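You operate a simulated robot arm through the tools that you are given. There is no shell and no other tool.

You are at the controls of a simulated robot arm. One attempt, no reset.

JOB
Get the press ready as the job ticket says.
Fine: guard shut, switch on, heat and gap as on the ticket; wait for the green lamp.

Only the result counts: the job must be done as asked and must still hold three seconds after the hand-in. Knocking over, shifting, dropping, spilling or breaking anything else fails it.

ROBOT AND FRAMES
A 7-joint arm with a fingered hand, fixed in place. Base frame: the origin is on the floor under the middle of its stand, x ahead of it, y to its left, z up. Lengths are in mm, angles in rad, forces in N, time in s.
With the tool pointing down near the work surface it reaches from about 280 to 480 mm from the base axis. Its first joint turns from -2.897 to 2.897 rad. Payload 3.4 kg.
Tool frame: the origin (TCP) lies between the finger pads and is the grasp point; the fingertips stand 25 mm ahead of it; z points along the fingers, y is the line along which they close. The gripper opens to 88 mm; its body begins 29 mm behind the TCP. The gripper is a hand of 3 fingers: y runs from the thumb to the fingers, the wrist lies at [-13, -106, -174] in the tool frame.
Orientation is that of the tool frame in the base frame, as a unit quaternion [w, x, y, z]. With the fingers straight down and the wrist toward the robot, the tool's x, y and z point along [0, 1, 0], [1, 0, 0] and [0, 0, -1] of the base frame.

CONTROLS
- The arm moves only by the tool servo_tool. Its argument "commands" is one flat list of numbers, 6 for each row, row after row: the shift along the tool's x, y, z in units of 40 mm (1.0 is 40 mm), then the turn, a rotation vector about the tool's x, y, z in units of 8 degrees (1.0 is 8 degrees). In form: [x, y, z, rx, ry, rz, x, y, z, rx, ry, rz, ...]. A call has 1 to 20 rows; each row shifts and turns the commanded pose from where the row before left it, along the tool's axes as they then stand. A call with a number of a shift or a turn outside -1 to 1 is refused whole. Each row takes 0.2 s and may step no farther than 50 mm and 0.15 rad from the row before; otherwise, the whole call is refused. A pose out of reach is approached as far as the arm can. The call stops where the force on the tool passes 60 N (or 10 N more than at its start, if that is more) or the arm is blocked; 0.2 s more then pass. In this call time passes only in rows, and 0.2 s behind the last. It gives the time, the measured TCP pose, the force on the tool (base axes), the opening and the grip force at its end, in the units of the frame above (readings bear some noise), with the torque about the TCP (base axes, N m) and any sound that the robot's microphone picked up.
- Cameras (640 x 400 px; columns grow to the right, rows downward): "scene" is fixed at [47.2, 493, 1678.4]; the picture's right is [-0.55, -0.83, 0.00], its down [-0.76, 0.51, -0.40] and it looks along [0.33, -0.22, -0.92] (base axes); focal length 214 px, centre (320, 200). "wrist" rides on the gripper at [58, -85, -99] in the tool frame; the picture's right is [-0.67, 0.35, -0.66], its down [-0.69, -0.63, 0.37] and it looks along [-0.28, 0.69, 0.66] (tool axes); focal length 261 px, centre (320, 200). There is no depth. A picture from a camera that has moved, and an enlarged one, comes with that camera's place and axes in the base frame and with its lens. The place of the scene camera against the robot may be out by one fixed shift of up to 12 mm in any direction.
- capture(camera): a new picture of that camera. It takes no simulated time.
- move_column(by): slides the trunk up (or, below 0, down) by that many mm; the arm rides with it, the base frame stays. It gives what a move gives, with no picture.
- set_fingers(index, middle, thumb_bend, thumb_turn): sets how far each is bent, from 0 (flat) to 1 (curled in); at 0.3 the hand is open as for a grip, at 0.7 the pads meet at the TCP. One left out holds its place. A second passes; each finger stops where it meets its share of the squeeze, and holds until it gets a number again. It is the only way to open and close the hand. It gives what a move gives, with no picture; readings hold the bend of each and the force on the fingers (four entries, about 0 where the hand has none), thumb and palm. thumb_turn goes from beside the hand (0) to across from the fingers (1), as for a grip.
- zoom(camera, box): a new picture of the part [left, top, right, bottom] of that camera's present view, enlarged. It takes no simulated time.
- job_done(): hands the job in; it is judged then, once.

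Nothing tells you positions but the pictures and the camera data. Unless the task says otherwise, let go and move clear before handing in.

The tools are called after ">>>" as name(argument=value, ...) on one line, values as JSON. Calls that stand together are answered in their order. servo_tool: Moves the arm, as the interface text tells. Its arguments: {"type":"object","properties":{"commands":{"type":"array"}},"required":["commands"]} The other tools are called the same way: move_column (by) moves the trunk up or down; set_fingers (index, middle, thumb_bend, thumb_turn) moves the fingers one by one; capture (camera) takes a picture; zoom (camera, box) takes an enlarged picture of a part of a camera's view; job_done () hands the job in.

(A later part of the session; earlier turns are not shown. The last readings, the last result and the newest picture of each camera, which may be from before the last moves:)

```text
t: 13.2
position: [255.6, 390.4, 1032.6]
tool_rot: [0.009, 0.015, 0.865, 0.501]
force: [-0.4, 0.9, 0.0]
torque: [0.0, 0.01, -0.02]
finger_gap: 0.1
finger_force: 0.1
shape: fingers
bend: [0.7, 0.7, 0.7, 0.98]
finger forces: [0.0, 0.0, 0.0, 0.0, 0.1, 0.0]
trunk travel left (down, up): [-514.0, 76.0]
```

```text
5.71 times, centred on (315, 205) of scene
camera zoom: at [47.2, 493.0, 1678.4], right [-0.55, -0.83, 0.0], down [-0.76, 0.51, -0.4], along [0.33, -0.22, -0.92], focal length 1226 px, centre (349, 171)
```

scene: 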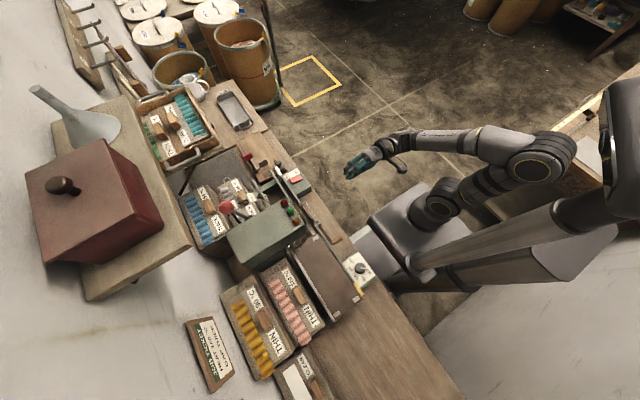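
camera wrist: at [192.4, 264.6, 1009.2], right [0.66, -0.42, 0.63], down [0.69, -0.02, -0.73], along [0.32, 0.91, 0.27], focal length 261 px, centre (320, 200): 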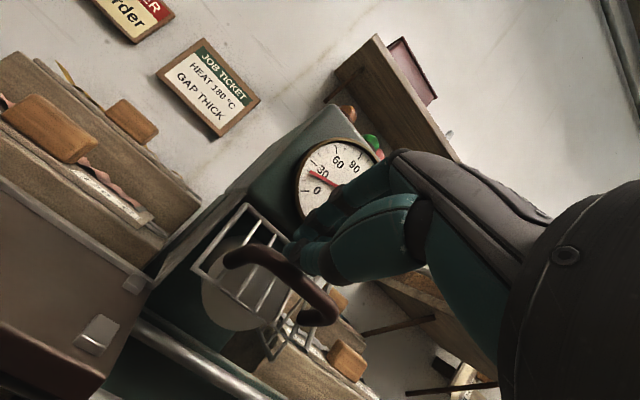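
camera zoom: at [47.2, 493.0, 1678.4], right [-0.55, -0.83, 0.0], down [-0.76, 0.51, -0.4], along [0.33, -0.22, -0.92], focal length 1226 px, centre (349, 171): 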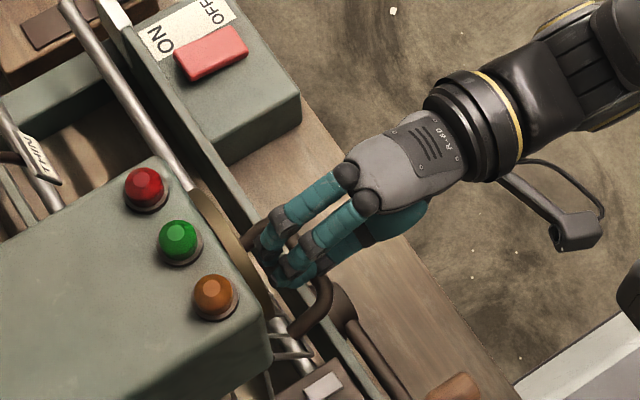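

The flap is past halfway. I'll press down a further 20 mm in small steps.

>>> servo_tool(commands=[0, -0.217, 0.124, 0, 0, 0, 0, -0.163, 0.093, 0, 0, 0])

>>> capture(camera="wrist")

>>> zoom(camera="scene", box=[280, 170, 350, 240])

```text
t: 13.8
position: [255.4, 391.6, 1016.1]
tool_rot: [0.01, 0.015, 0.865, 0.502]
force: [-0.5, 1.6, 1.7]
torque: [0.08, 0.02, -0.02]
finger_gap: 0.0
finger_force: 0.9
shape: fingers
bend: [0.7, 0.7, 0.71, 0.98]
finger forces: [0.1, 0.0, 0.0, 0.1, 2.5, 0.0]
trunk travel left (down, up): [-514.0, 76.0]
```

```text
taken
camera wrist: at [192.5, 264.9, 992.1], right [0.66, -0.42, 0.63], down [0.69, -0.02, -0.73], along [0.32, 0.91, 0.27], focal length 261 px, centre (320, 200)
```

wrist: 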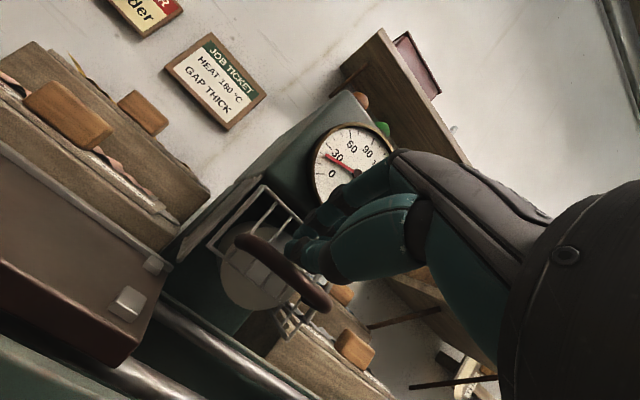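

```text
5.71 times, centred on (315, 205) of scene
camera zoom: at [47.2, 493.0, 1678.4], right [-0.55, -0.83, 0.0], down [-0.76, 0.51, -0.4], along [0.33, -0.22, -0.92], focal length 1226 px, centre (349, 171)
```

zoom: 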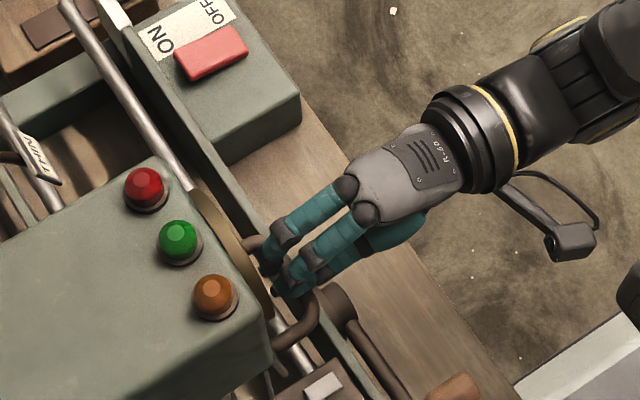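

The flap looks nearly vertical now and the force is rising a little. I'll press a few mm more.

>>> servo_tool(commands=[0, -0.13, 0.075, 0, 0, 0])

>>> zoom(camera="wrist", box=[180, 150, 360, 370])

```text
t: 14.2
position: [255.4, 391.6, 1009.6]
tool_rot: [0.009, 0.016, 0.865, 0.501]
force: [0.1, -1.8, 3.5]
torque: [0.07, 0.02, 0.0]
finger_gap: 0.0
finger_force: 2.4
shape: fingers
bend: [0.69, 0.7, 0.72, 0.98]
finger forces: [0.1, 0.0, 0.1, 0.0, 4.9, 0.0]
trunk travel left (down, up): [-514.0, 76.0]
```

```text
1.82 times, centred on (270, 260) of wrist
camera zoom: at [192.6, 264.2, 986.2], right [0.66, -0.42, 0.63], down [0.69, -0.02, -0.73], along [0.32, 0.91, 0.27], focal length 474 px, centre (411, 91)
```

zoom: 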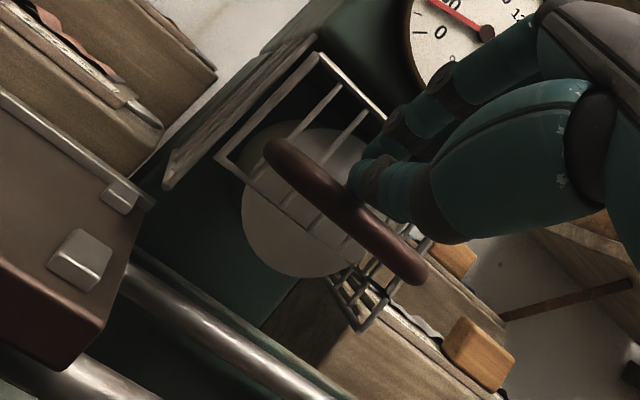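

The panel now hangs about vertical. I'll lift off and back away to inspect it before nudging it fully home.

>>> servo_tool(commands=[0, 0.217, -0.124, 0, 0, 0, 0, 0.3, -0.5, 0, 0, 0, 0, 0, -0.75, 0, 0, 0, 0, 0, -0.75, 0, 0, 0])

>>> capture(camera="wrist")

>>> zoom(camera="scene", box=[280, 170, 350, 240])

```text
t: 15.2
position: [252.4, 327.0, 1069.4]
tool_rot: [0.009, 0.016, 0.865, 0.501]
force: [-0.3, 0.4, -0.7]
torque: [0.01, -0.02, 0.01]
finger_gap: 0.0
finger_force: 0.1
shape: fingers
bend: [0.7, 0.7, 0.7, 0.98]
finger forces: [0.1, 0.0, 0.0, 0.0, 0.0, 0.0]
trunk travel left (down, up): [-514.0, 76.0]
```

```text
taken
camera wrist: at [189.7, 200.5, 1046.2], right [0.66, -0.42, 0.63], down [0.68, -0.02, -0.73], along [0.32, 0.91, 0.27], focal length 261 px, centre (320, 200)
```

wrist: 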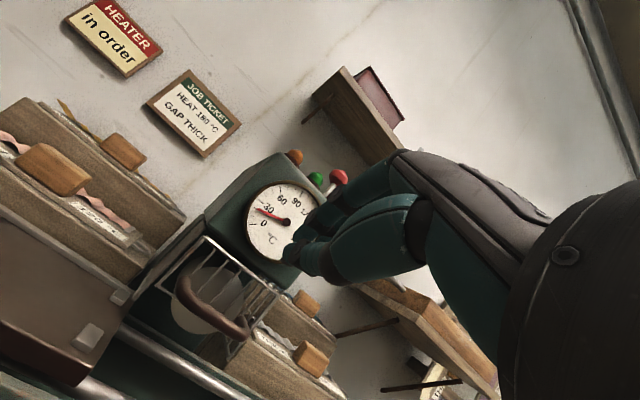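

```text
5.71 times, centred on (315, 205) of scene
camera zoom: at [47.2, 493.0, 1678.4], right [-0.55, -0.83, 0.0], down [-0.76, 0.51, -0.4], along [0.33, -0.22, -0.92], focal length 1226 px, centre (349, 171)
```

zoom: 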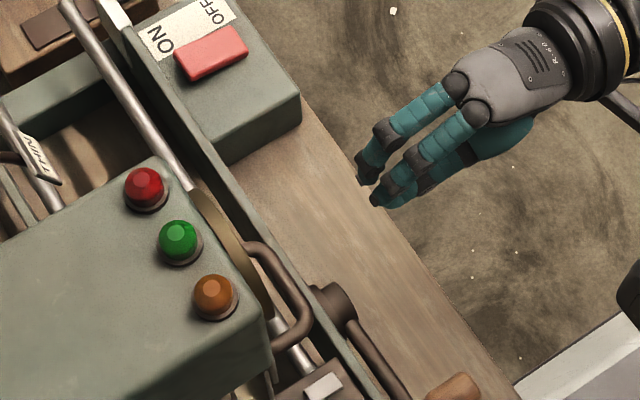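

>>> zoom(camera="wrist", box=[120, 220, 300, 370])

>>> zoom(camera="scene", box=[295, 205, 325, 235])

```text
2.67 times, centred on (210, 295) of wrist
camera zoom: at [189.7, 200.5, 1046.2], right [0.66, -0.42, 0.63], down [0.68, -0.02, -0.73], along [0.32, 0.91, 0.27], focal length 695 px, centre (613, -53)
```

zoom: 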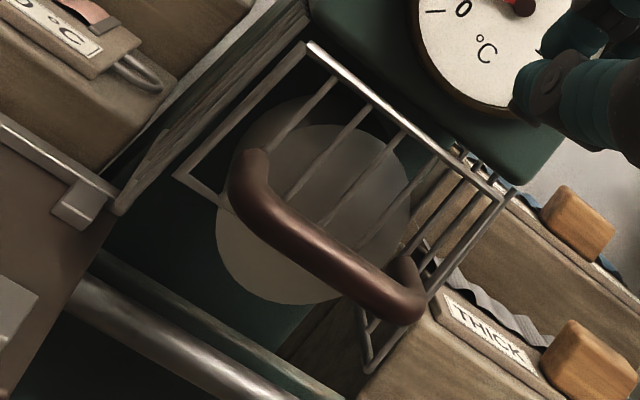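

```text
13.33 times, centred on (310, 220) of scene
camera zoom: at [47.2, 493.0, 1678.4], right [-0.55, -0.83, 0.0], down [-0.76, 0.51, -0.4], along [0.33, -0.22, -0.92], focal length 2860 px, centre (453, -67)
```

zoom: 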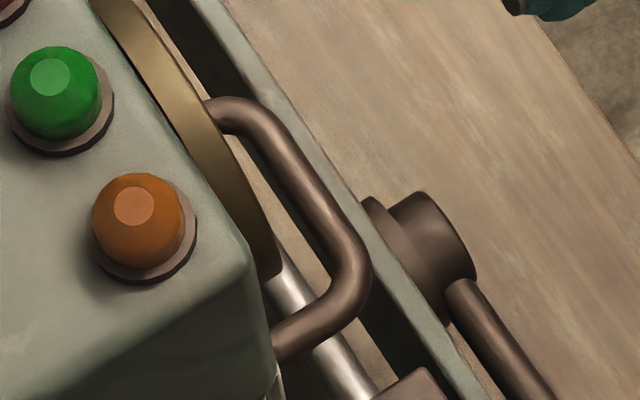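

The flap hangs about vertical with the handle bar near (255, 409, 997). I'll give the bar a gentle inward nudge from the front to be sure the guard is home.

>>> servo_tool(commands=[-0.02, -0.53, 0.63, 0, 0, 0, -0.02, -0.53, 0.63, 0, 0, 0])

>>> servo_tool(commands=[0, 0.125, 0.217, 0, 0, 0, 0, 0.125, 0.217, 0, 0, 0, 0, 0.063, 0.108, 0, 0, 0])

>>> capture(camera="wrist")

```text
t: 15.8
position: [256.1, 350.6, 1006.3]
tool_rot: [0.009, 0.016, 0.865, 0.501]
force: [0.5, 1.1, 0.3]
torque: [0.02, 0.01, -0.02]
finger_gap: 0.1
finger_force: 0.1
shape: fingers
bend: [0.7, 0.7, 0.7, 0.98]
finger forces: [0.2, 0.0, 0.1, 0.1, 0.0, 0.0]
trunk travel left (down, up): [-514.0, 76.0]
```

```text
t: 16.6
position: [256.5, 375.7, 1007.1]
tool_rot: [0.008, 0.015, 0.865, 0.502]
force: [-0.1, 0.2, -0.9]
torque: [0.0, -0.02, 0.0]
finger_gap: 0.0
finger_force: 0.1
shape: fingers
bend: [0.7, 0.7, 0.7, 0.98]
finger forces: [0.0, 0.0, 0.0, 0.0, 0.1, 0.0]
trunk travel left (down, up): [-514.0, 76.0]
```

```text
taken
camera wrist: at [193.8, 249.0, 983.3], right [0.66, -0.42, 0.63], down [0.68, -0.02, -0.73], along [0.32, 0.91, 0.27], focal length 261 px, centre (320, 200)
```

wrist: 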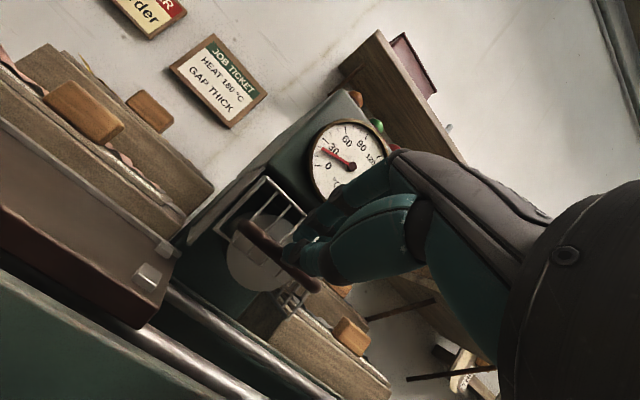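

Nearly touching the bar. I'll push forward in small 4 mm steps.

>>> servo_tool(commands=[0, 0.05, 0.087, 0, 0, 0, 0, 0.05, 0.087, 0, 0, 0])

>>> servo_tool(commands=[0, 0.05, 0.087, 0, 0, 0])

>>> zoom(camera="wrist", box=[180, 150, 360, 340])

```text
t: 17.2
position: [256.9, 382.8, 1007.7]
tool_rot: [0.01, 0.016, 0.865, 0.501]
force: [0.0, -3.3, 0.9]
torque: [-0.06, 0.01, 0.03]
finger_gap: 0.0
finger_force: 1.2
shape: fingers
bend: [0.7, 0.7, 0.7, 0.98]
finger forces: [0.0, 0.0, 0.1, 0.1, 3.6, 0.0]
trunk travel left (down, up): [-514.0, 76.0]
```

```text
t: 17.6
position: [256.9, 385.6, 1009.1]
tool_rot: [0.009, 0.015, 0.864, 0.503]
force: [-0.8, -15.7, 3.8]
torque: [-0.29, 0.04, 0.06]
finger_gap: 2.1
finger_force: 8.2
shape: fingers
bend: [0.7, 0.7, 0.69, 0.97]
finger forces: [0.0, 0.1, 0.0, 0.0, 15.9, 0.0]
trunk travel left (down, up): [-514.0, 76.0]
```

```text
2.11 times, centred on (270, 245) of wrist
camera zoom: at [194.1, 258.7, 984.6], right [0.65, -0.42, 0.63], down [0.69, -0.02, -0.73], along [0.32, 0.91, 0.28], focal length 549 px, centre (425, 105)
```

zoom: 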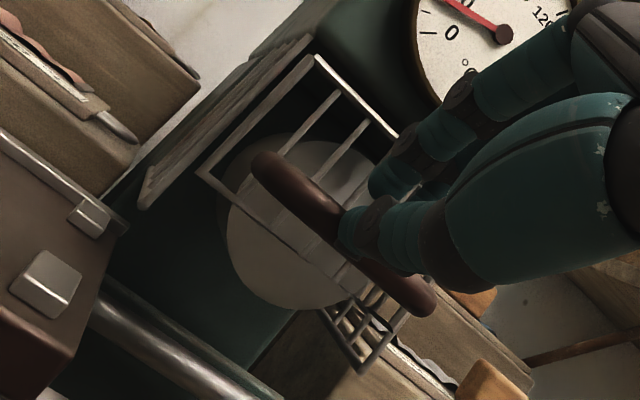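

The guard is against its stop: about 16 N with no further movement, so it is shut. I'll back off, then go right to look at the ON/OFF switch.

>>> servo_tool(commands=[0, 0.05, -0.95, 0, 0, 0, 0, 0.2, -0.95, 0, 0, 0, -0.915, 0.17, -0.1, 0, 0, 0, -0.915, 0.17, -0.1, 0, 0, 0, -0.915, 0.17, -0.1, 0, 0, 0, -0.915, 0.17, -0.1, 0, 0, 0, -0.915, 0.17, -0.1, 0, 0, 0])

>>> servo_tool(commands=[0, 0, 0, 0, -0.828, 0.474, 0, 0, 0, 0, -0.828, 0.474, 0, 0, 0, 0, -0.828, 0.474, 0, 0, 0, 0, -0.828, 0.474, 0, 0, 0, 0, -0.828, 0.474, 0, 0, 0, 0, -0.828, 0.474, 0, 0, 0, 0, -0.828, 0.474, 0, 0, 0, 0.78, 0, 0, 0, 0, 0, 0.78, 0, 0, 0, 0, 0, 0.78, 0, 0])

>>> capture(camera="wrist")

>>> capture(camera="scene")

```text
t: 19.2
position: [438.1, 320.6, 1093.8]
tool_rot: [0.009, 0.016, 0.865, 0.501]
force: [0.1, 0.1, 0.4]
torque: [-0.01, 0.04, 0.01]
finger_gap: 0.0
finger_force: 0.1
shape: fingers
bend: [0.7, 0.7, 0.7, 0.97]
finger forces: [0.0, 0.1, 0.0, 0.0, 0.1, 0.1]
trunk travel left (down, up): [-514.0, 76.0]
```

```text
t: 21.4
position: [444.9, 308.5, 1090.3]
tool_rot: [0.135, 0.357, 0.867, 0.32]
force: [0.3, 0.2, -1.1]
torque: [0.01, 0.05, 0.01]
finger_gap: 0.0
finger_force: 0.1
shape: fingers
bend: [0.7, 0.7, 0.7, 0.97]
finger forces: [0.0, 0.1, 0.1, 0.1, 0.0, 0.2]
out of reach, approached as far as the arm can: row 6, 7
trunk travel left (down, up): [-514.0, 76.0]
```

```text
taken
camera wrist: at [312.8, 257.9, 1111.5], right [0.36, -0.59, 0.73], down [0.32, -0.66, -0.68], along [0.88, 0.48, -0.05], focal length 261 px, centre (320, 200)
```

wrist: 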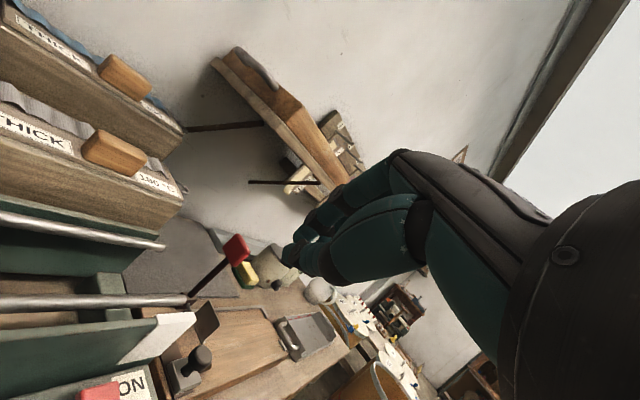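

```text
taken
```

scene: 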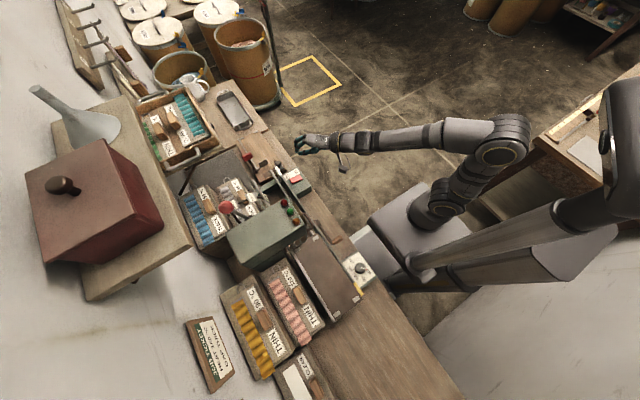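

The pose is fine, with the tool tilted about 41° and pointing at a 45° yaw. The switch's red rocker is re-triangulated near (478, 339, 867), with ON at the far (+y) end. I'll tilt a bit more downward and descend for a closer look.

>>> servo_tool(commands=[0, 0, 0, 0.63, 0, 0, 0, 0, 0, 0.63, 0, 0, 0, -0.4, 0.65, 0, 0, 0, 0, -0.4, 0.65, 0, 0, 0])

>>> capture(camera="wrist")

>>> zoom(camera="scene", box=[260, 130, 360, 210])

```text
t: 22.4
position: [445.5, 308.0, 1029.9]
tool_rot: [0.104, 0.368, 0.891, 0.244]
force: [-0.9, 0.5, 0.2]
torque: [-0.02, 0.03, 0.02]
finger_gap: 0.0
finger_force: 0.0
shape: fingers
bend: [0.7, 0.7, 0.7, 0.97]
finger forces: [0.0, 0.0, 0.0, 0.1, 0.0, 0.1]
trunk travel left (down, up): [-514.0, 76.0]
```

```text
taken
camera wrist: at [316.5, 261.0, 1072.7], right [0.45, -0.49, 0.75], down [0.24, -0.74, -0.63], along [0.86, 0.46, -0.21], focal length 261 px, centre (320, 200)
```

wrist: 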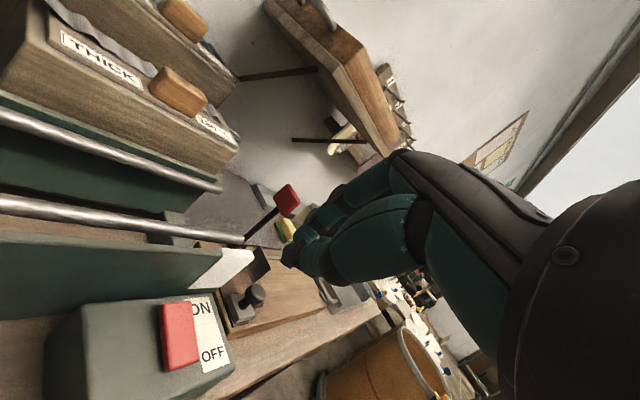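

```text
5.00 times, centred on (310, 170) of scene
camera zoom: at [47.2, 493.0, 1678.4], right [-0.55, -0.83, 0.0], down [-0.76, 0.51, -0.4], along [0.33, -0.22, -0.92], focal length 1072 px, centre (370, 350)
```

zoom: 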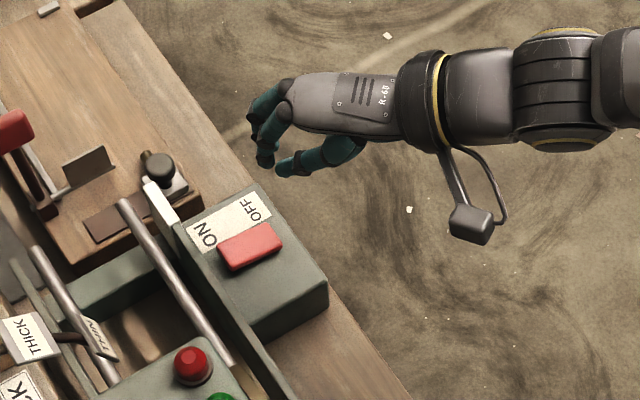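

The rocker is clearly visible with its ON and OFF labels. I'll zoom on it to locate the ON end and see which way it is tilted.

>>> zoom(camera="wrist", box=[130, 280, 240, 390])

>>> zoom(camera="scene", box=[285, 165, 325, 205])

```text
3.64 times, centred on (185, 335) of wrist
camera zoom: at [316.5, 261.0, 1072.7], right [0.45, -0.49, 0.75], down [0.24, -0.74, -0.63], along [0.86, 0.46, -0.21], focal length 948 px, centre (811, -291)
```

zoom: 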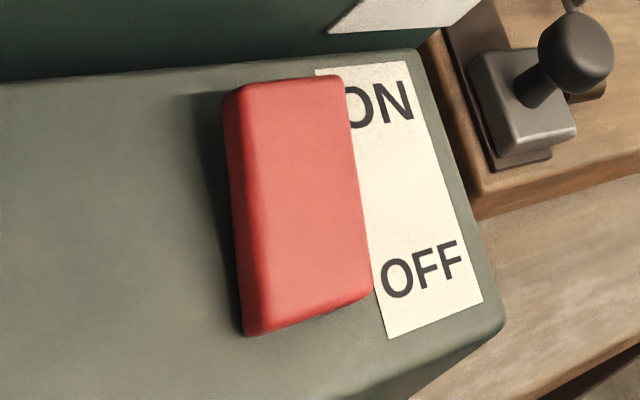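

```text
10.00 times, centred on (305, 185) of scene
camera zoom: at [47.2, 493.0, 1678.4], right [-0.55, -0.83, 0.0], down [-0.76, 0.51, -0.4], along [0.33, -0.22, -0.92], focal length 2145 px, centre (470, 350)
```

zoom: 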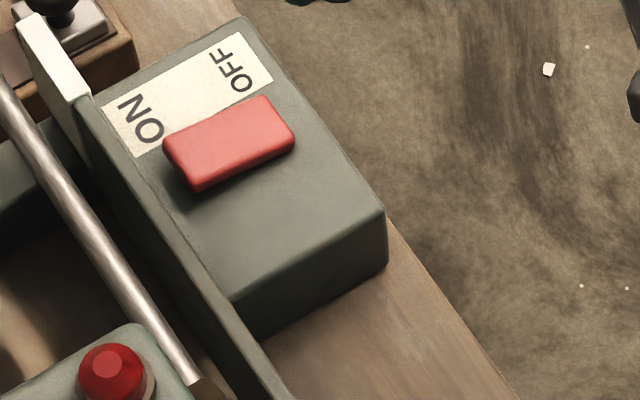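

The rocker's ON end (far end, at about (479, 352, 873)) is raised, so the switch is off. I'll bring the closed fingertips above the ON end, staying clear of the rail wall at y≈380.

>>> servo_tool(commands=[0.055, -0.1525, 0.9167, 0, 0, 0, 0.055, -0.1525, 0.9167, 0, 0, 0, 0.055, -0.1525, 0.9167, 0, 0, 0])

>>> capture(camera="wrist")

>>> zoom(camera="scene", box=[260, 140, 340, 210])

```text
t: 23.2
position: [469.2, 342.1, 926.2]
tool_rot: [0.103, 0.368, 0.892, 0.243]
force: [0.0, 0.6, -0.8]
torque: [0.01, -0.01, 0.01]
finger_gap: 0.0
finger_force: 0.1
shape: fingers
bend: [0.7, 0.7, 0.7, 0.97]
finger forces: [0.0, 0.0, 0.1, 0.0, 0.0, 0.0]
trunk travel left (down, up): [-514.0, 76.0]
```

```text
taken
camera wrist: at [340.1, 294.8, 969.1], right [0.45, -0.49, 0.75], down [0.24, -0.74, -0.63], along [0.86, 0.46, -0.21], focal length 261 px, centre (320, 200)
```

wrist: 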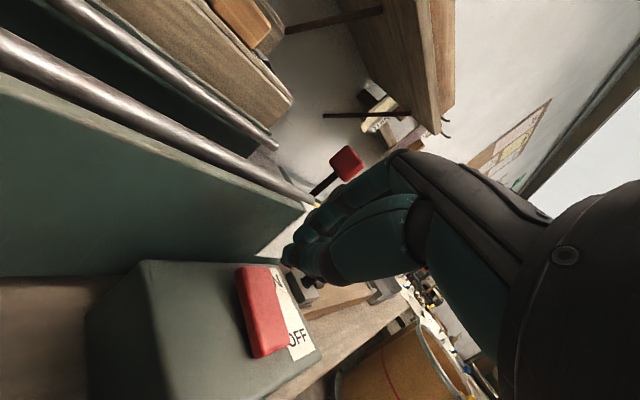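

```text
5.71 times, centred on (300, 175) of scene
camera zoom: at [47.2, 493.0, 1678.4], right [-0.55, -0.83, 0.0], down [-0.76, 0.51, -0.4], along [0.33, -0.22, -0.92], focal length 1226 px, centre (434, 343)
```

zoom: 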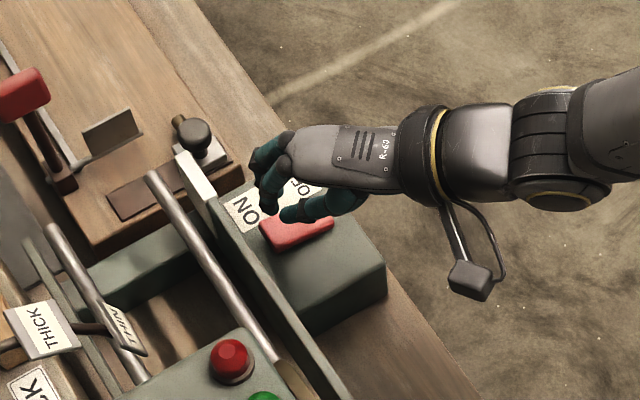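

The tips line up over the ON end. I'll lower in small steps and press.

>>> servo_tool(commands=[0, -0.102, 0.172, 0, 0, 0, 0, -0.102, 0.172, 0, 0, 0, 0, -0.102, 0.172, 0, 0, 0])

>>> servo_tool(commands=[0, -0.051, 0.086, 0, 0, 0])

>>> servo_tool(commands=[0, -0.051, 0.086, 0, 0, 0])

>>> capture(camera="wrist")

```text
t: 24.0
position: [469.4, 341.5, 902.5]
tool_rot: [0.103, 0.366, 0.892, 0.244]
force: [0.7, 0.1, -0.7]
torque: [0.0, 0.01, 0.0]
finger_gap: 0.0
finger_force: 0.0
shape: fingers
bend: [0.7, 0.7, 0.7, 0.97]
finger forces: [0.0, 0.1, 0.0, 0.1, 0.0, 0.0]
trunk travel left (down, up): [-514.0, 76.0]
```

```text
t: 24.4
position: [468.8, 342.2, 898.8]
tool_rot: [0.103, 0.367, 0.892, 0.244]
force: [-0.1, 0.3, 0.4]
torque: [0.02, 0.02, -0.01]
finger_gap: 0.0
finger_force: 0.6
shape: fingers
bend: [0.7, 0.7, 0.7, 0.97]
finger forces: [0.1, 0.0, 0.1, 0.1, 0.6, 0.0]
trunk travel left (down, up): [-514.0, 76.0]
```

```text
t: 24.8
position: [468.9, 341.6, 893.5]
tool_rot: [0.104, 0.366, 0.892, 0.244]
force: [-0.2, 0.1, 2.4]
torque: [-0.01, 0.01, 0.02]
finger_gap: 0.0
finger_force: 1.4
shape: fingers
bend: [0.7, 0.7, 0.71, 0.97]
finger forces: [0.0, 0.1, 0.0, 0.1, 1.9, 0.1]
trunk travel left (down, up): [-514.0, 76.0]
```

```text
taken
camera wrist: at [340.5, 294.0, 937.2], right [0.45, -0.49, 0.75], down [0.24, -0.74, -0.63], along [0.86, 0.46, -0.21], focal length 261 px, centre (320, 200)
```

wrist: 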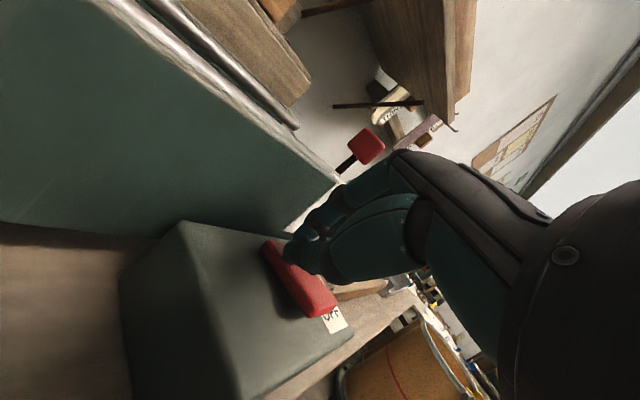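

The rocker seems to be moving; the OFF end looks raised now. I'll press a bit more and check.

>>> servo_tool(commands=[0, -0.051, 0.086, 0, 0, 0])

>>> zoom(camera="wrist", box=[220, 200, 380, 350])

>>> zoom(camera="scene", box=[270, 160, 330, 220])

```text
t: 25.2
position: [469.6, 341.5, 891.9]
tool_rot: [0.104, 0.368, 0.891, 0.245]
force: [-1.0, -0.3, 6.2]
torque: [0.05, -0.02, 0.0]
finger_gap: 0.0
finger_force: 3.8
shape: fingers
bend: [0.69, 0.7, 0.72, 0.98]
finger forces: [0.1, 0.0, 0.0, 0.0, 7.4, 0.0]
trunk travel left (down, up): [-514.0, 76.0]
```

```text
2.67 times, centred on (300, 275) of wrist
camera zoom: at [340.2, 293.9, 934.1], right [0.45, -0.5, 0.74], down [0.24, -0.74, -0.63], along [0.86, 0.46, -0.21], focal length 695 px, centre (373, 0)
```

zoom: 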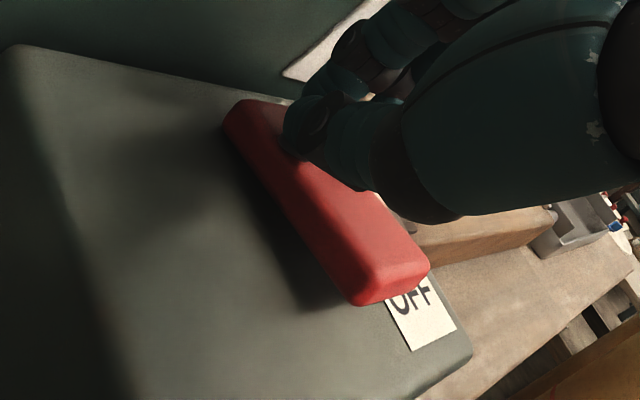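

```text
6.67 times, centred on (300, 190) of scene
camera zoom: at [47.2, 493.0, 1678.4], right [-0.55, -0.83, 0.0], down [-0.76, 0.51, -0.4], along [0.33, -0.22, -0.92], focal length 1430 px, centre (453, 267)
```

zoom: 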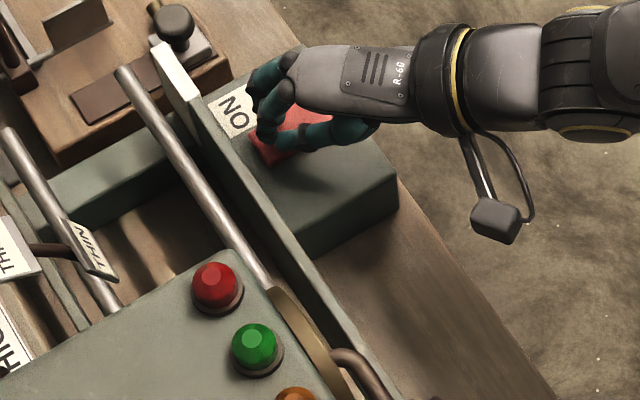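

The rocker has tipped: the OFF end is up and the ON end is pressed. I'll lift away and check the lamps.

>>> servo_tool(commands=[0, 0.3, -0.55, 0, 0, 0, 0, 0.3, -0.9, 0, 0, 0, 0, 0.3, -0.9, 0, 0, 0, 0, 0.5, -0.8, 0, 0, 0])

>>> capture(camera="wrist")

>>> zoom(camera="scene", box=[260, 160, 340, 240])

```text
t: 26.2
position: [455.8, 328.1, 1027.0]
tool_rot: [0.104, 0.368, 0.892, 0.243]
force: [0.4, 0.8, 0.0]
torque: [0.02, -0.01, -0.02]
finger_gap: 0.0
finger_force: 0.0
shape: fingers
bend: [0.7, 0.7, 0.7, 0.98]
finger forces: [0.0, 0.0, 0.1, 0.0, 0.0, 0.0]
trunk travel left (down, up): [-514.0, 76.0]
```

```text
taken
camera wrist: at [327.4, 282.0, 1070.3], right [0.45, -0.49, 0.74], down [0.24, -0.74, -0.63], along [0.86, 0.46, -0.21], focal length 261 px, centre (320, 200)
```

wrist: 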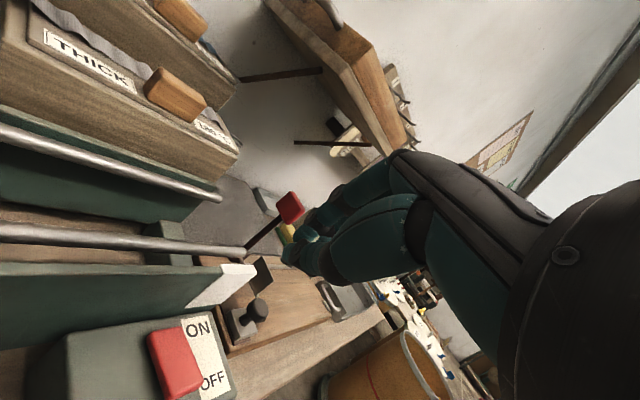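

```text
5.00 times, centred on (300, 200) of scene
camera zoom: at [47.2, 493.0, 1678.4], right [-0.55, -0.83, 0.0], down [-0.76, 0.51, -0.4], along [0.33, -0.22, -0.92], focal length 1072 px, centre (420, 200)
```

zoom: 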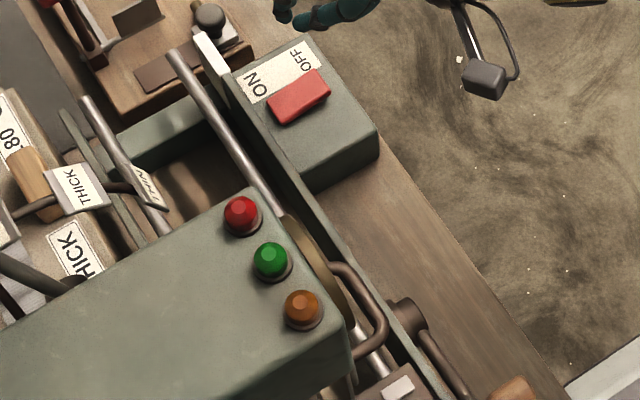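

>>> zoom(camera="wrist", box=[120, 290, 250, 400])

>>> zoom(camera="scene", box=[275, 195, 310, 230])

>>> zoom(camera="scene", box=[285, 165, 325, 205])

```text
3.64 times, centred on (185, 345) of wrist
camera zoom: at [327.4, 282.0, 1070.3], right [0.45, -0.49, 0.74], down [0.24, -0.74, -0.63], along [0.86, 0.46, -0.21], focal length 948 px, centre (811, -327)
```

zoom: 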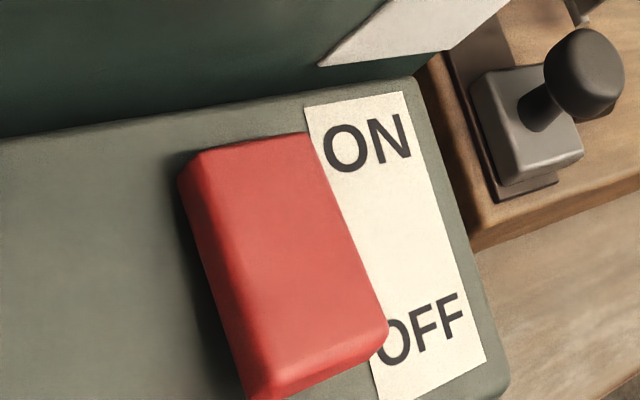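

```text
11.43 times, centred on (292, 212) of scene
camera zoom: at [47.2, 493.0, 1678.4], right [-0.55, -0.83, 0.0], down [-0.76, 0.51, -0.4], along [0.33, -0.22, -0.92], focal length 2451 px, centre (634, 57)
```

zoom: 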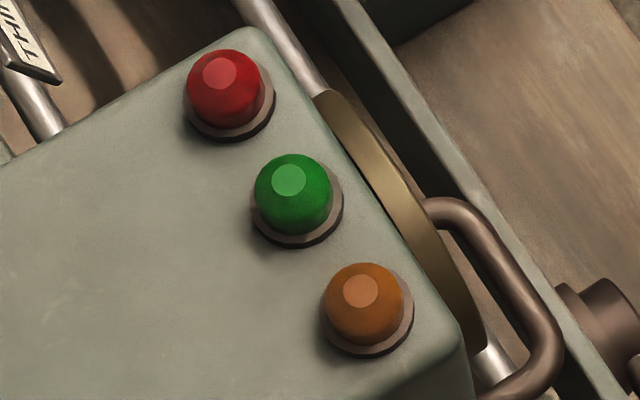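

```text
10.00 times, centred on (305, 185) of scene
camera zoom: at [47.2, 493.0, 1678.4], right [-0.55, -0.83, 0.0], down [-0.76, 0.51, -0.4], along [0.33, -0.22, -0.92], focal length 2145 px, centre (470, 350)
```

zoom: 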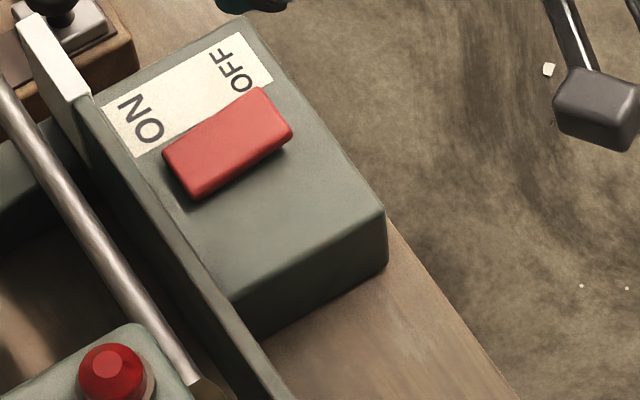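

The switch is ON. Next is the heat dial, with its knob top near (39, 333, 877). I'll retract, bring the tool upright and travel left in front of the bench.

>>> servo_tool(commands=[0, -0.41, -0.68, 0, 0, 0, 0, -0.41, -0.68, 0, 0, 0, 0, -0.41, -0.68, 0, 0, 0, 0, -0.41, -0.68, 0, 0, 0, 0, 0, 0, 0.77, 0, 0, 0, 0, 0, 0.77, 0, 0, 0, 0, 0, 0.77, 0, 0, 0, 0, 0, 0.77, 0, 0, 0, 0, 0, 0.77, 0, 0])

>>> capture(camera="scene")

```text
t: 28.2
position: [379.2, 251.0, 1087.5]
tool_rot: [0.008, 0.375, 0.927, 0.022]
force: [0.9, 0.1, 0.4]
torque: [-0.01, -0.07, -0.01]
finger_gap: 0.0
finger_force: 0.1
shape: fingers
bend: [0.7, 0.7, 0.7, 0.98]
finger forces: [0.0, 0.1, 0.0, 0.0, 0.1, 0.0]
out of reach, approached as far as the arm can: row 5
trunk travel left (down, up): [-514.0, 76.0]
```

```text
taken
```

scene: 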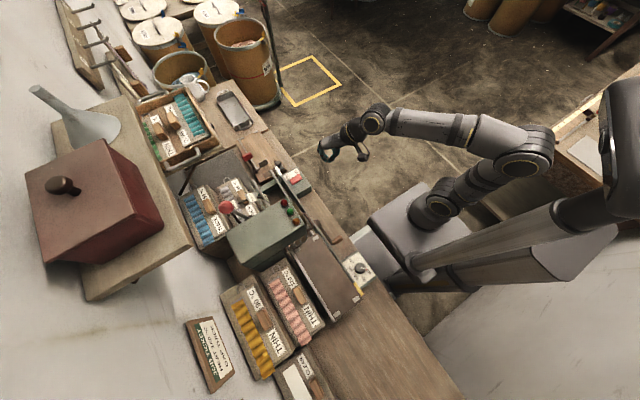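

Tool is nearly upright now. I'll travel left along the bench front toward the dial.

>>> servo_tool(commands=[0.62, -0.52, -0.02, 0, 0, 0, 0.62, -0.52, -0.02, 0, 0, 0, 0.62, -0.52, -0.02, 0, 0, 0, 0.62, -0.52, -0.02, 0, 0, 0, 0.69, -0.46, 0.105, 0, 0, 0, 0.69, -0.46, 0.105, 0, 0, 0, 0.69, -0.46, 0.105, 0, 0, 0, 0.69, -0.46, 0.105, 0, 0, 0, 0.717, -0.246, 0.324, 0, 0, 0, 0.717, -0.246, 0.324, 0, 0, 0, 0.717, -0.246, 0.324, 0, 0, 0])

>>> capture(camera="wrist")

>>> zoom(camera="scene", box=[310, 200, 430, 320])

```text
t: 29.9
position: [147.6, 280.2, 1030.8]
tool_rot: [-0.043, 0.376, 0.925, -0.046]
force: [0.7, -0.5, 0.0]
torque: [0.0, -0.01, -0.03]
finger_gap: 0.2
finger_force: 0.0
shape: fingers
bend: [0.7, 0.7, 0.7, 0.98]
finger forces: [0.0, 0.0, 0.1, 0.0, 0.1, 0.1]
trunk travel left (down, up): [-514.0, 76.0]
stopped in row 8: the arm was blocked; the commanded pose is now the measured one
```

```text
taken
camera wrist: at [59.0, 265.3, 1143.5], right [0.79, -0.19, 0.58], down [0.01, -0.95, -0.32], along [0.61, 0.26, -0.75], focal length 261 px, centre (320, 200)
```

wrist: 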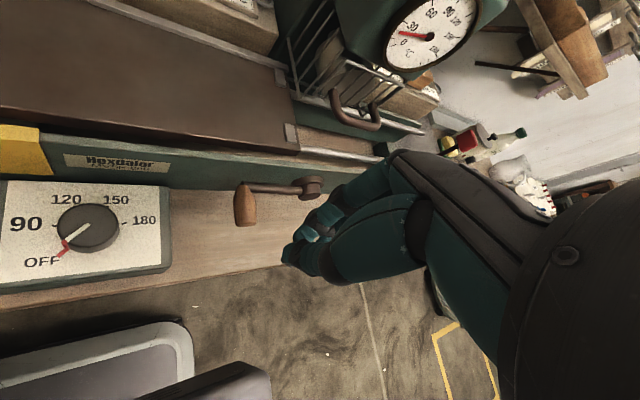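

```text
3.33 times, centred on (370, 260) of scene
camera zoom: at [47.2, 493.0, 1678.4], right [-0.55, -0.83, 0.0], down [-0.76, 0.51, -0.4], along [0.33, -0.22, -0.92], focal length 715 px, centre (153, 0)
```

zoom: 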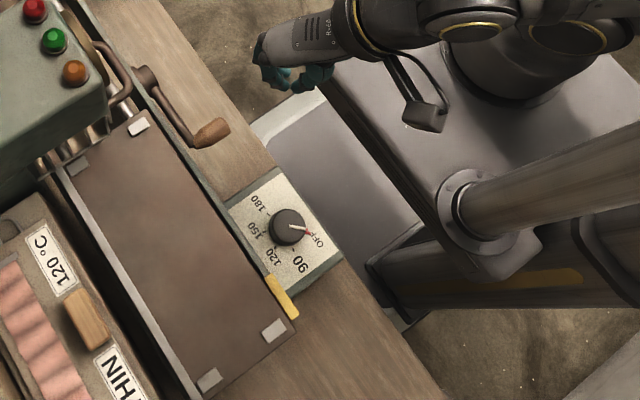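

The arm was nearly folded there and got blocked. I'll lower the hand first to unfold the arm, straighten the tool, and then approach the dial.

>>> servo_tool(commands=[-0.03, 0.08, 0.7, 0, 0, 0, -0.03, 0.08, 0.7, -0.42, -0.16, 0, 0, 0, 0.7, -0.42, -0.16, 0])

>>> capture(camera="wrist")

```text
t: 30.7
position: [149.3, 299.7, 957.8]
tool_rot: [0.001, 0.379, 0.926, 0.001]
force: [0.2, 0.5, -0.1]
torque: [0.0, 0.0, 0.02]
finger_gap: 0.0
finger_force: 0.1
shape: fingers
bend: [0.7, 0.7, 0.7, 0.98]
finger forces: [0.0, 0.0, 0.1, 0.0, 0.1, 0.0]
out of reach, approached as far as the arm can: row 3
trunk travel left (down, up): [-514.0, 76.0]
```

```text
taken
camera wrist: at [47.9, 279.0, 1057.3], right [0.72, -0.22, 0.66], down [0.05, -0.93, -0.37], along [0.69, 0.3, -0.66], focal length 261 px, centre (320, 200)
```

wrist: 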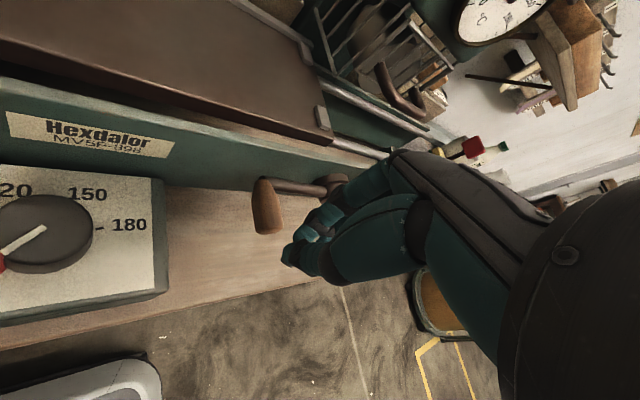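

Tool is vertical again at (149, 300, 958). I'll move to a point above the dial.

>>> servo_tool(commands=[0.635, -0.335, 0, 0, 0, 0, 0.635, -0.335, 0, 0, 0, 0, 0.635, -0.335, 0, 0, 0, 0, 0.635, -0.335, 0, 0, 0, 0])

>>> capture(camera="wrist")

>>> zoom(camera="scene", box=[310, 200, 430, 320])

```text
t: 31.6
position: [109.4, 296.5, 950.0]
tool_rot: [-0.049, 0.469, 0.881, -0.021]
force: [0.0, -0.6, 0.1]
torque: [-0.06, 0.0, -0.01]
finger_gap: 0.0
finger_force: 0.1
shape: fingers
bend: [0.7, 0.7, 0.7, 0.98]
finger forces: [0.0, 0.1, 0.0, 0.0, 0.1, 0.0]
trunk travel left (down, up): [-514.0, 76.0]
stopped in row 4: the arm was blocked; the commanded pose is now the measured one
```

```text
taken
camera wrist: at [17.3, 295.2, 1060.4], right [0.73, -0.37, 0.58], down [-0.18, -0.92, -0.36], along [0.66, 0.16, -0.73], focal length 261 px, centre (320, 200)
```

wrist: 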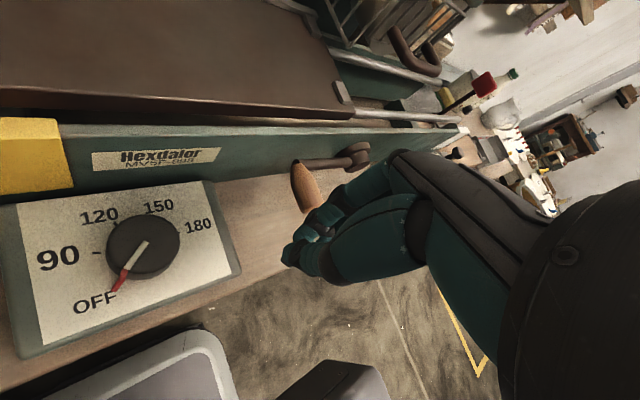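

```text
3.33 times, centred on (370, 260) of scene
camera zoom: at [47.2, 493.0, 1678.4], right [-0.55, -0.83, 0.0], down [-0.76, 0.51, -0.4], along [0.33, -0.22, -0.92], focal length 715 px, centre (153, 0)
```

zoom: 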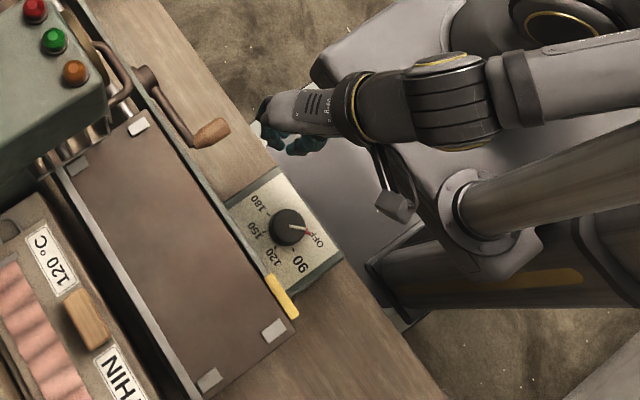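

>>> capture(camera="scene")

>>> zoom(camera="scene", box=[340, 60, 640, 320])

```text
taken
```

scene: 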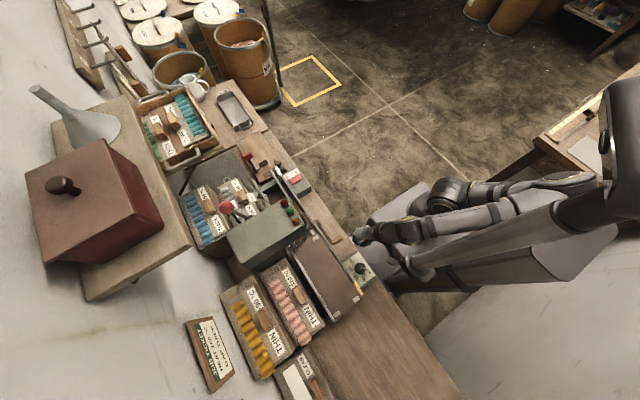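

```text
1.54 times, centred on (490, 190) of scene
camera zoom: at [47.2, 493.0, 1678.4], right [-0.55, -0.83, 0.0], down [-0.76, 0.51, -0.4], along [0.33, -0.22, -0.92], focal length 330 px, centre (58, 215)
```

zoom: 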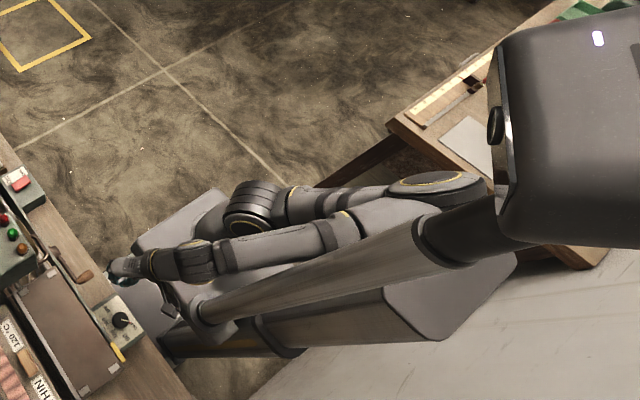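

The hand's wrist ran into the robot's own mast on the left side. I'll back off to the right and turn the hand so the wrist stays on the +x side, then approach the dial from there.

>>> servo_tool(commands=[-0.415, 0.62, -0.1, 0, 0, 0, -0.415, 0.62, -0.1, 0, 0, 0, -0.415, 0.62, -0.1, 0, 0, 0, 0, 0, -0.3, -0.595, -0.478, 0])

>>> servo_tool(commands=[0, 0, 0, 0, 0, -1, 0, 0, 0, 0, 0, -1, 0, 0, 0, 0, 0, -1, 0, 0, 0, 0, 0, -1, 0, 0, 0, 0, 0, -1, 0, 0, 0, 0, 0, -1, 0, 0, 0, 0, 0, -1, 0, 0, 0, 0, 0, -1])

>>> capture(camera="scene")

>>> capture(camera="wrist")

```text
t: 32.6
position: [200.3, 297.6, 967.0]
tool_rot: [0.003, 0.468, 0.884, 0.004]
force: [0.6, -0.4, 0.9]
torque: [0.0, -0.03, 0.0]
finger_gap: 0.0
finger_force: 0.1
shape: fingers
bend: [0.7, 0.7, 0.7, 0.98]
finger forces: [0.1, 0.1, 0.1, 0.0, 0.0, 0.0]
trunk travel left (down, up): [-514.0, 76.0]
```

```text
t: 34.4
position: [200.3, 298.0, 965.7]
tool_rot: [0.004, -0.072, 0.997, 0.001]
force: [0.1, -0.1, 0.8]
torque: [0.01, -0.04, 0.03]
finger_gap: 0.0
finger_force: 0.1
shape: fingers
bend: [0.7, 0.7, 0.7, 0.98]
finger forces: [0.0, 0.0, 0.1, 0.1, 0.0, 0.1]
trunk travel left (down, up): [-514.0, 76.0]
```

```text
taken
```

scene: 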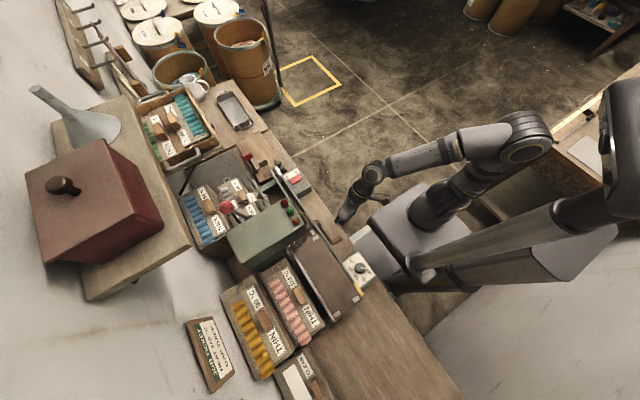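

```text
taken
camera wrist: at [154.1, 205.0, 1066.0], right [0.61, 0.44, 0.66], down [0.77, -0.52, -0.36], along [0.19, 0.73, -0.66], focal length 261 px, centre (320, 200)
```

wrist: 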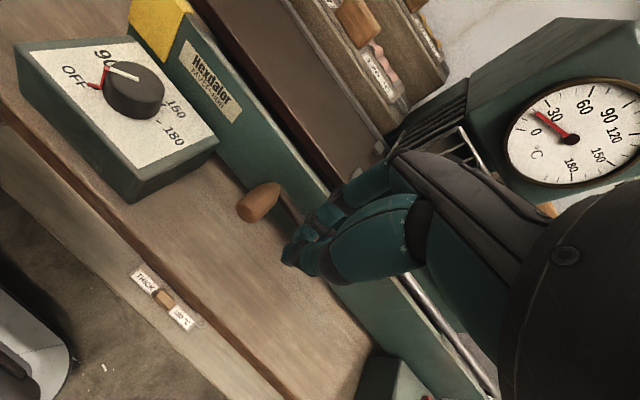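

No trouble here. I'll keep rotating counter-clockwise so the wrist is on the +x side.

>>> servo_tool(commands=[0, 0, 0, 0, 0, -1, 0, 0, 0, 0, 0, -1, 0, 0, 0, 0, 0, -1, 0, 0, 0, 0, 0, -1, 0, 0, 0, 0, 0, -1, 0, 0, 0, 0, 0, -1, 0, 0, 0, 0, 0, -1])

>>> capture(camera="scene")

>>> capture(camera="wrist")

```text
t: 36.0
position: [200.7, 298.0, 966.4]
tool_rot: [0.004, -0.532, 0.847, -0.001]
force: [0.1, -0.4, 0.9]
torque: [-0.02, 0.01, 0.01]
finger_gap: 0.0
finger_force: 0.1
shape: fingers
bend: [0.7, 0.7, 0.7, 0.98]
finger forces: [0.1, 0.1, 0.0, 0.1, 0.0, 0.1]
trunk travel left (down, up): [-514.0, 76.0]
```

```text
taken
```

scene: 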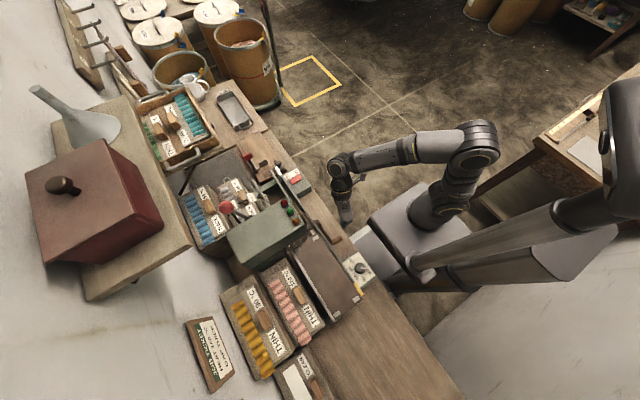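

```text
taken
camera wrist: at [251.0, 208.2, 1066.5], right [-0.03, 0.75, 0.66], down [0.87, 0.35, -0.36], along [-0.5, 0.56, -0.66], focal length 261 px, centre (320, 200)
```

wrist: 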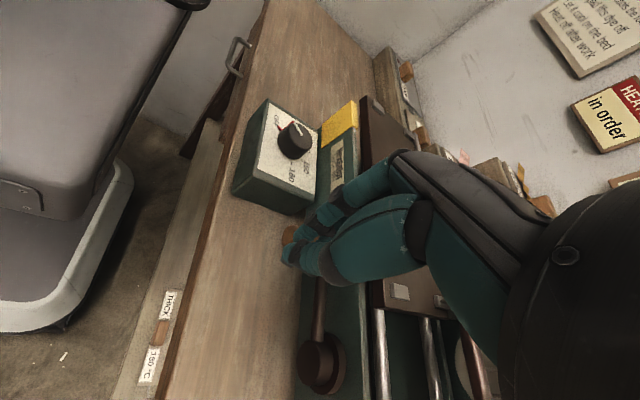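

The wrist is now on the +x side. There's another notice on the wall, so I'll read it before going on.

>>> zoom(camera="wrist", box=[520, 0, 640, 150])

>>> zoom(camera="wrist", box=[230, 80, 370, 220])

```text
2.67 times, centred on (580, 75) of wrist
camera zoom: at [251.0, 208.2, 1066.5], right [-0.03, 0.75, 0.66], down [0.87, 0.35, -0.36], along [-0.5, 0.56, -0.66], focal length 695 px, centre (-373, 533)
```

zoom: 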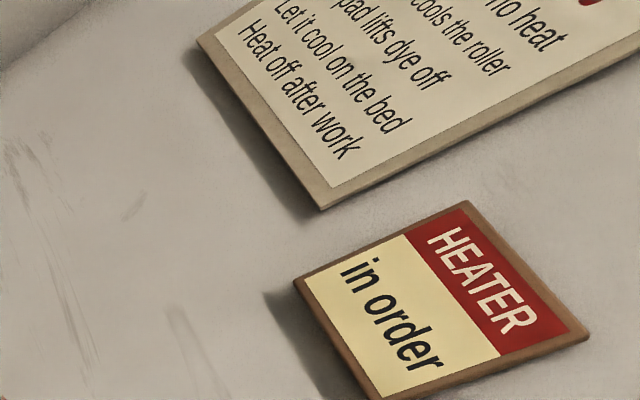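

```text
2.86 times, centred on (300, 150) of wrist
camera zoom: at [251.0, 208.2, 1066.5], right [-0.03, 0.75, 0.66], down [0.87, 0.35, -0.36], along [-0.5, 0.56, -0.66], focal length 745 px, centre (377, 343)
```

zoom: 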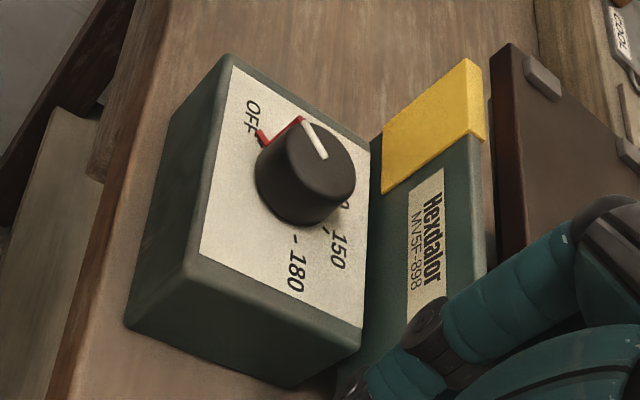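

That notice looks like operating rules. I'll tilt the camera up briefly to read all of it.

>>> servo_tool(commands=[0, 0, -0.5, -0.9, 0, 0, 0, 0, 0, -0.9, 0, 0, 0, 0, 0, -0.9, 0, 0])

>>> capture(camera="wrist")

```text
t: 36.8
position: [200.5, 296.9, 985.6]
tool_rot: [-0.096, -0.522, 0.833, 0.159]
force: [-0.1, 0.6, -0.4]
torque: [0.0, 0.0, -0.04]
finger_gap: 0.1
finger_force: 0.0
shape: fingers
bend: [0.7, 0.7, 0.7, 0.98]
finger forces: [0.0, 0.0, 0.0, 0.0, 0.0, 0.1]
trunk travel left (down, up): [-514.0, 76.0]
```

```text
taken
camera wrist: at [278.7, 194.8, 1048.7], right [0.21, 0.64, 0.74], down [0.71, 0.42, -0.57], along [-0.67, 0.65, -0.36], focal length 261 px, centre (320, 200)
```

wrist: 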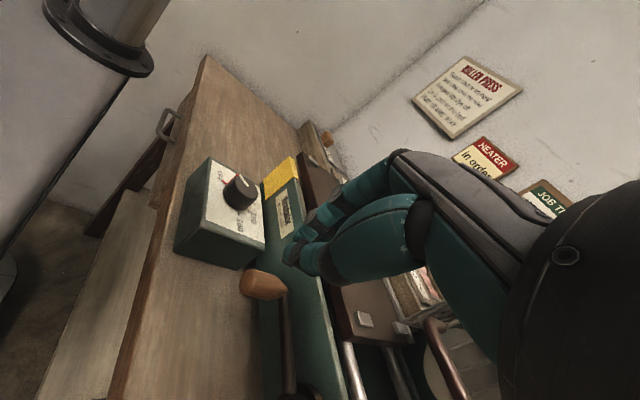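

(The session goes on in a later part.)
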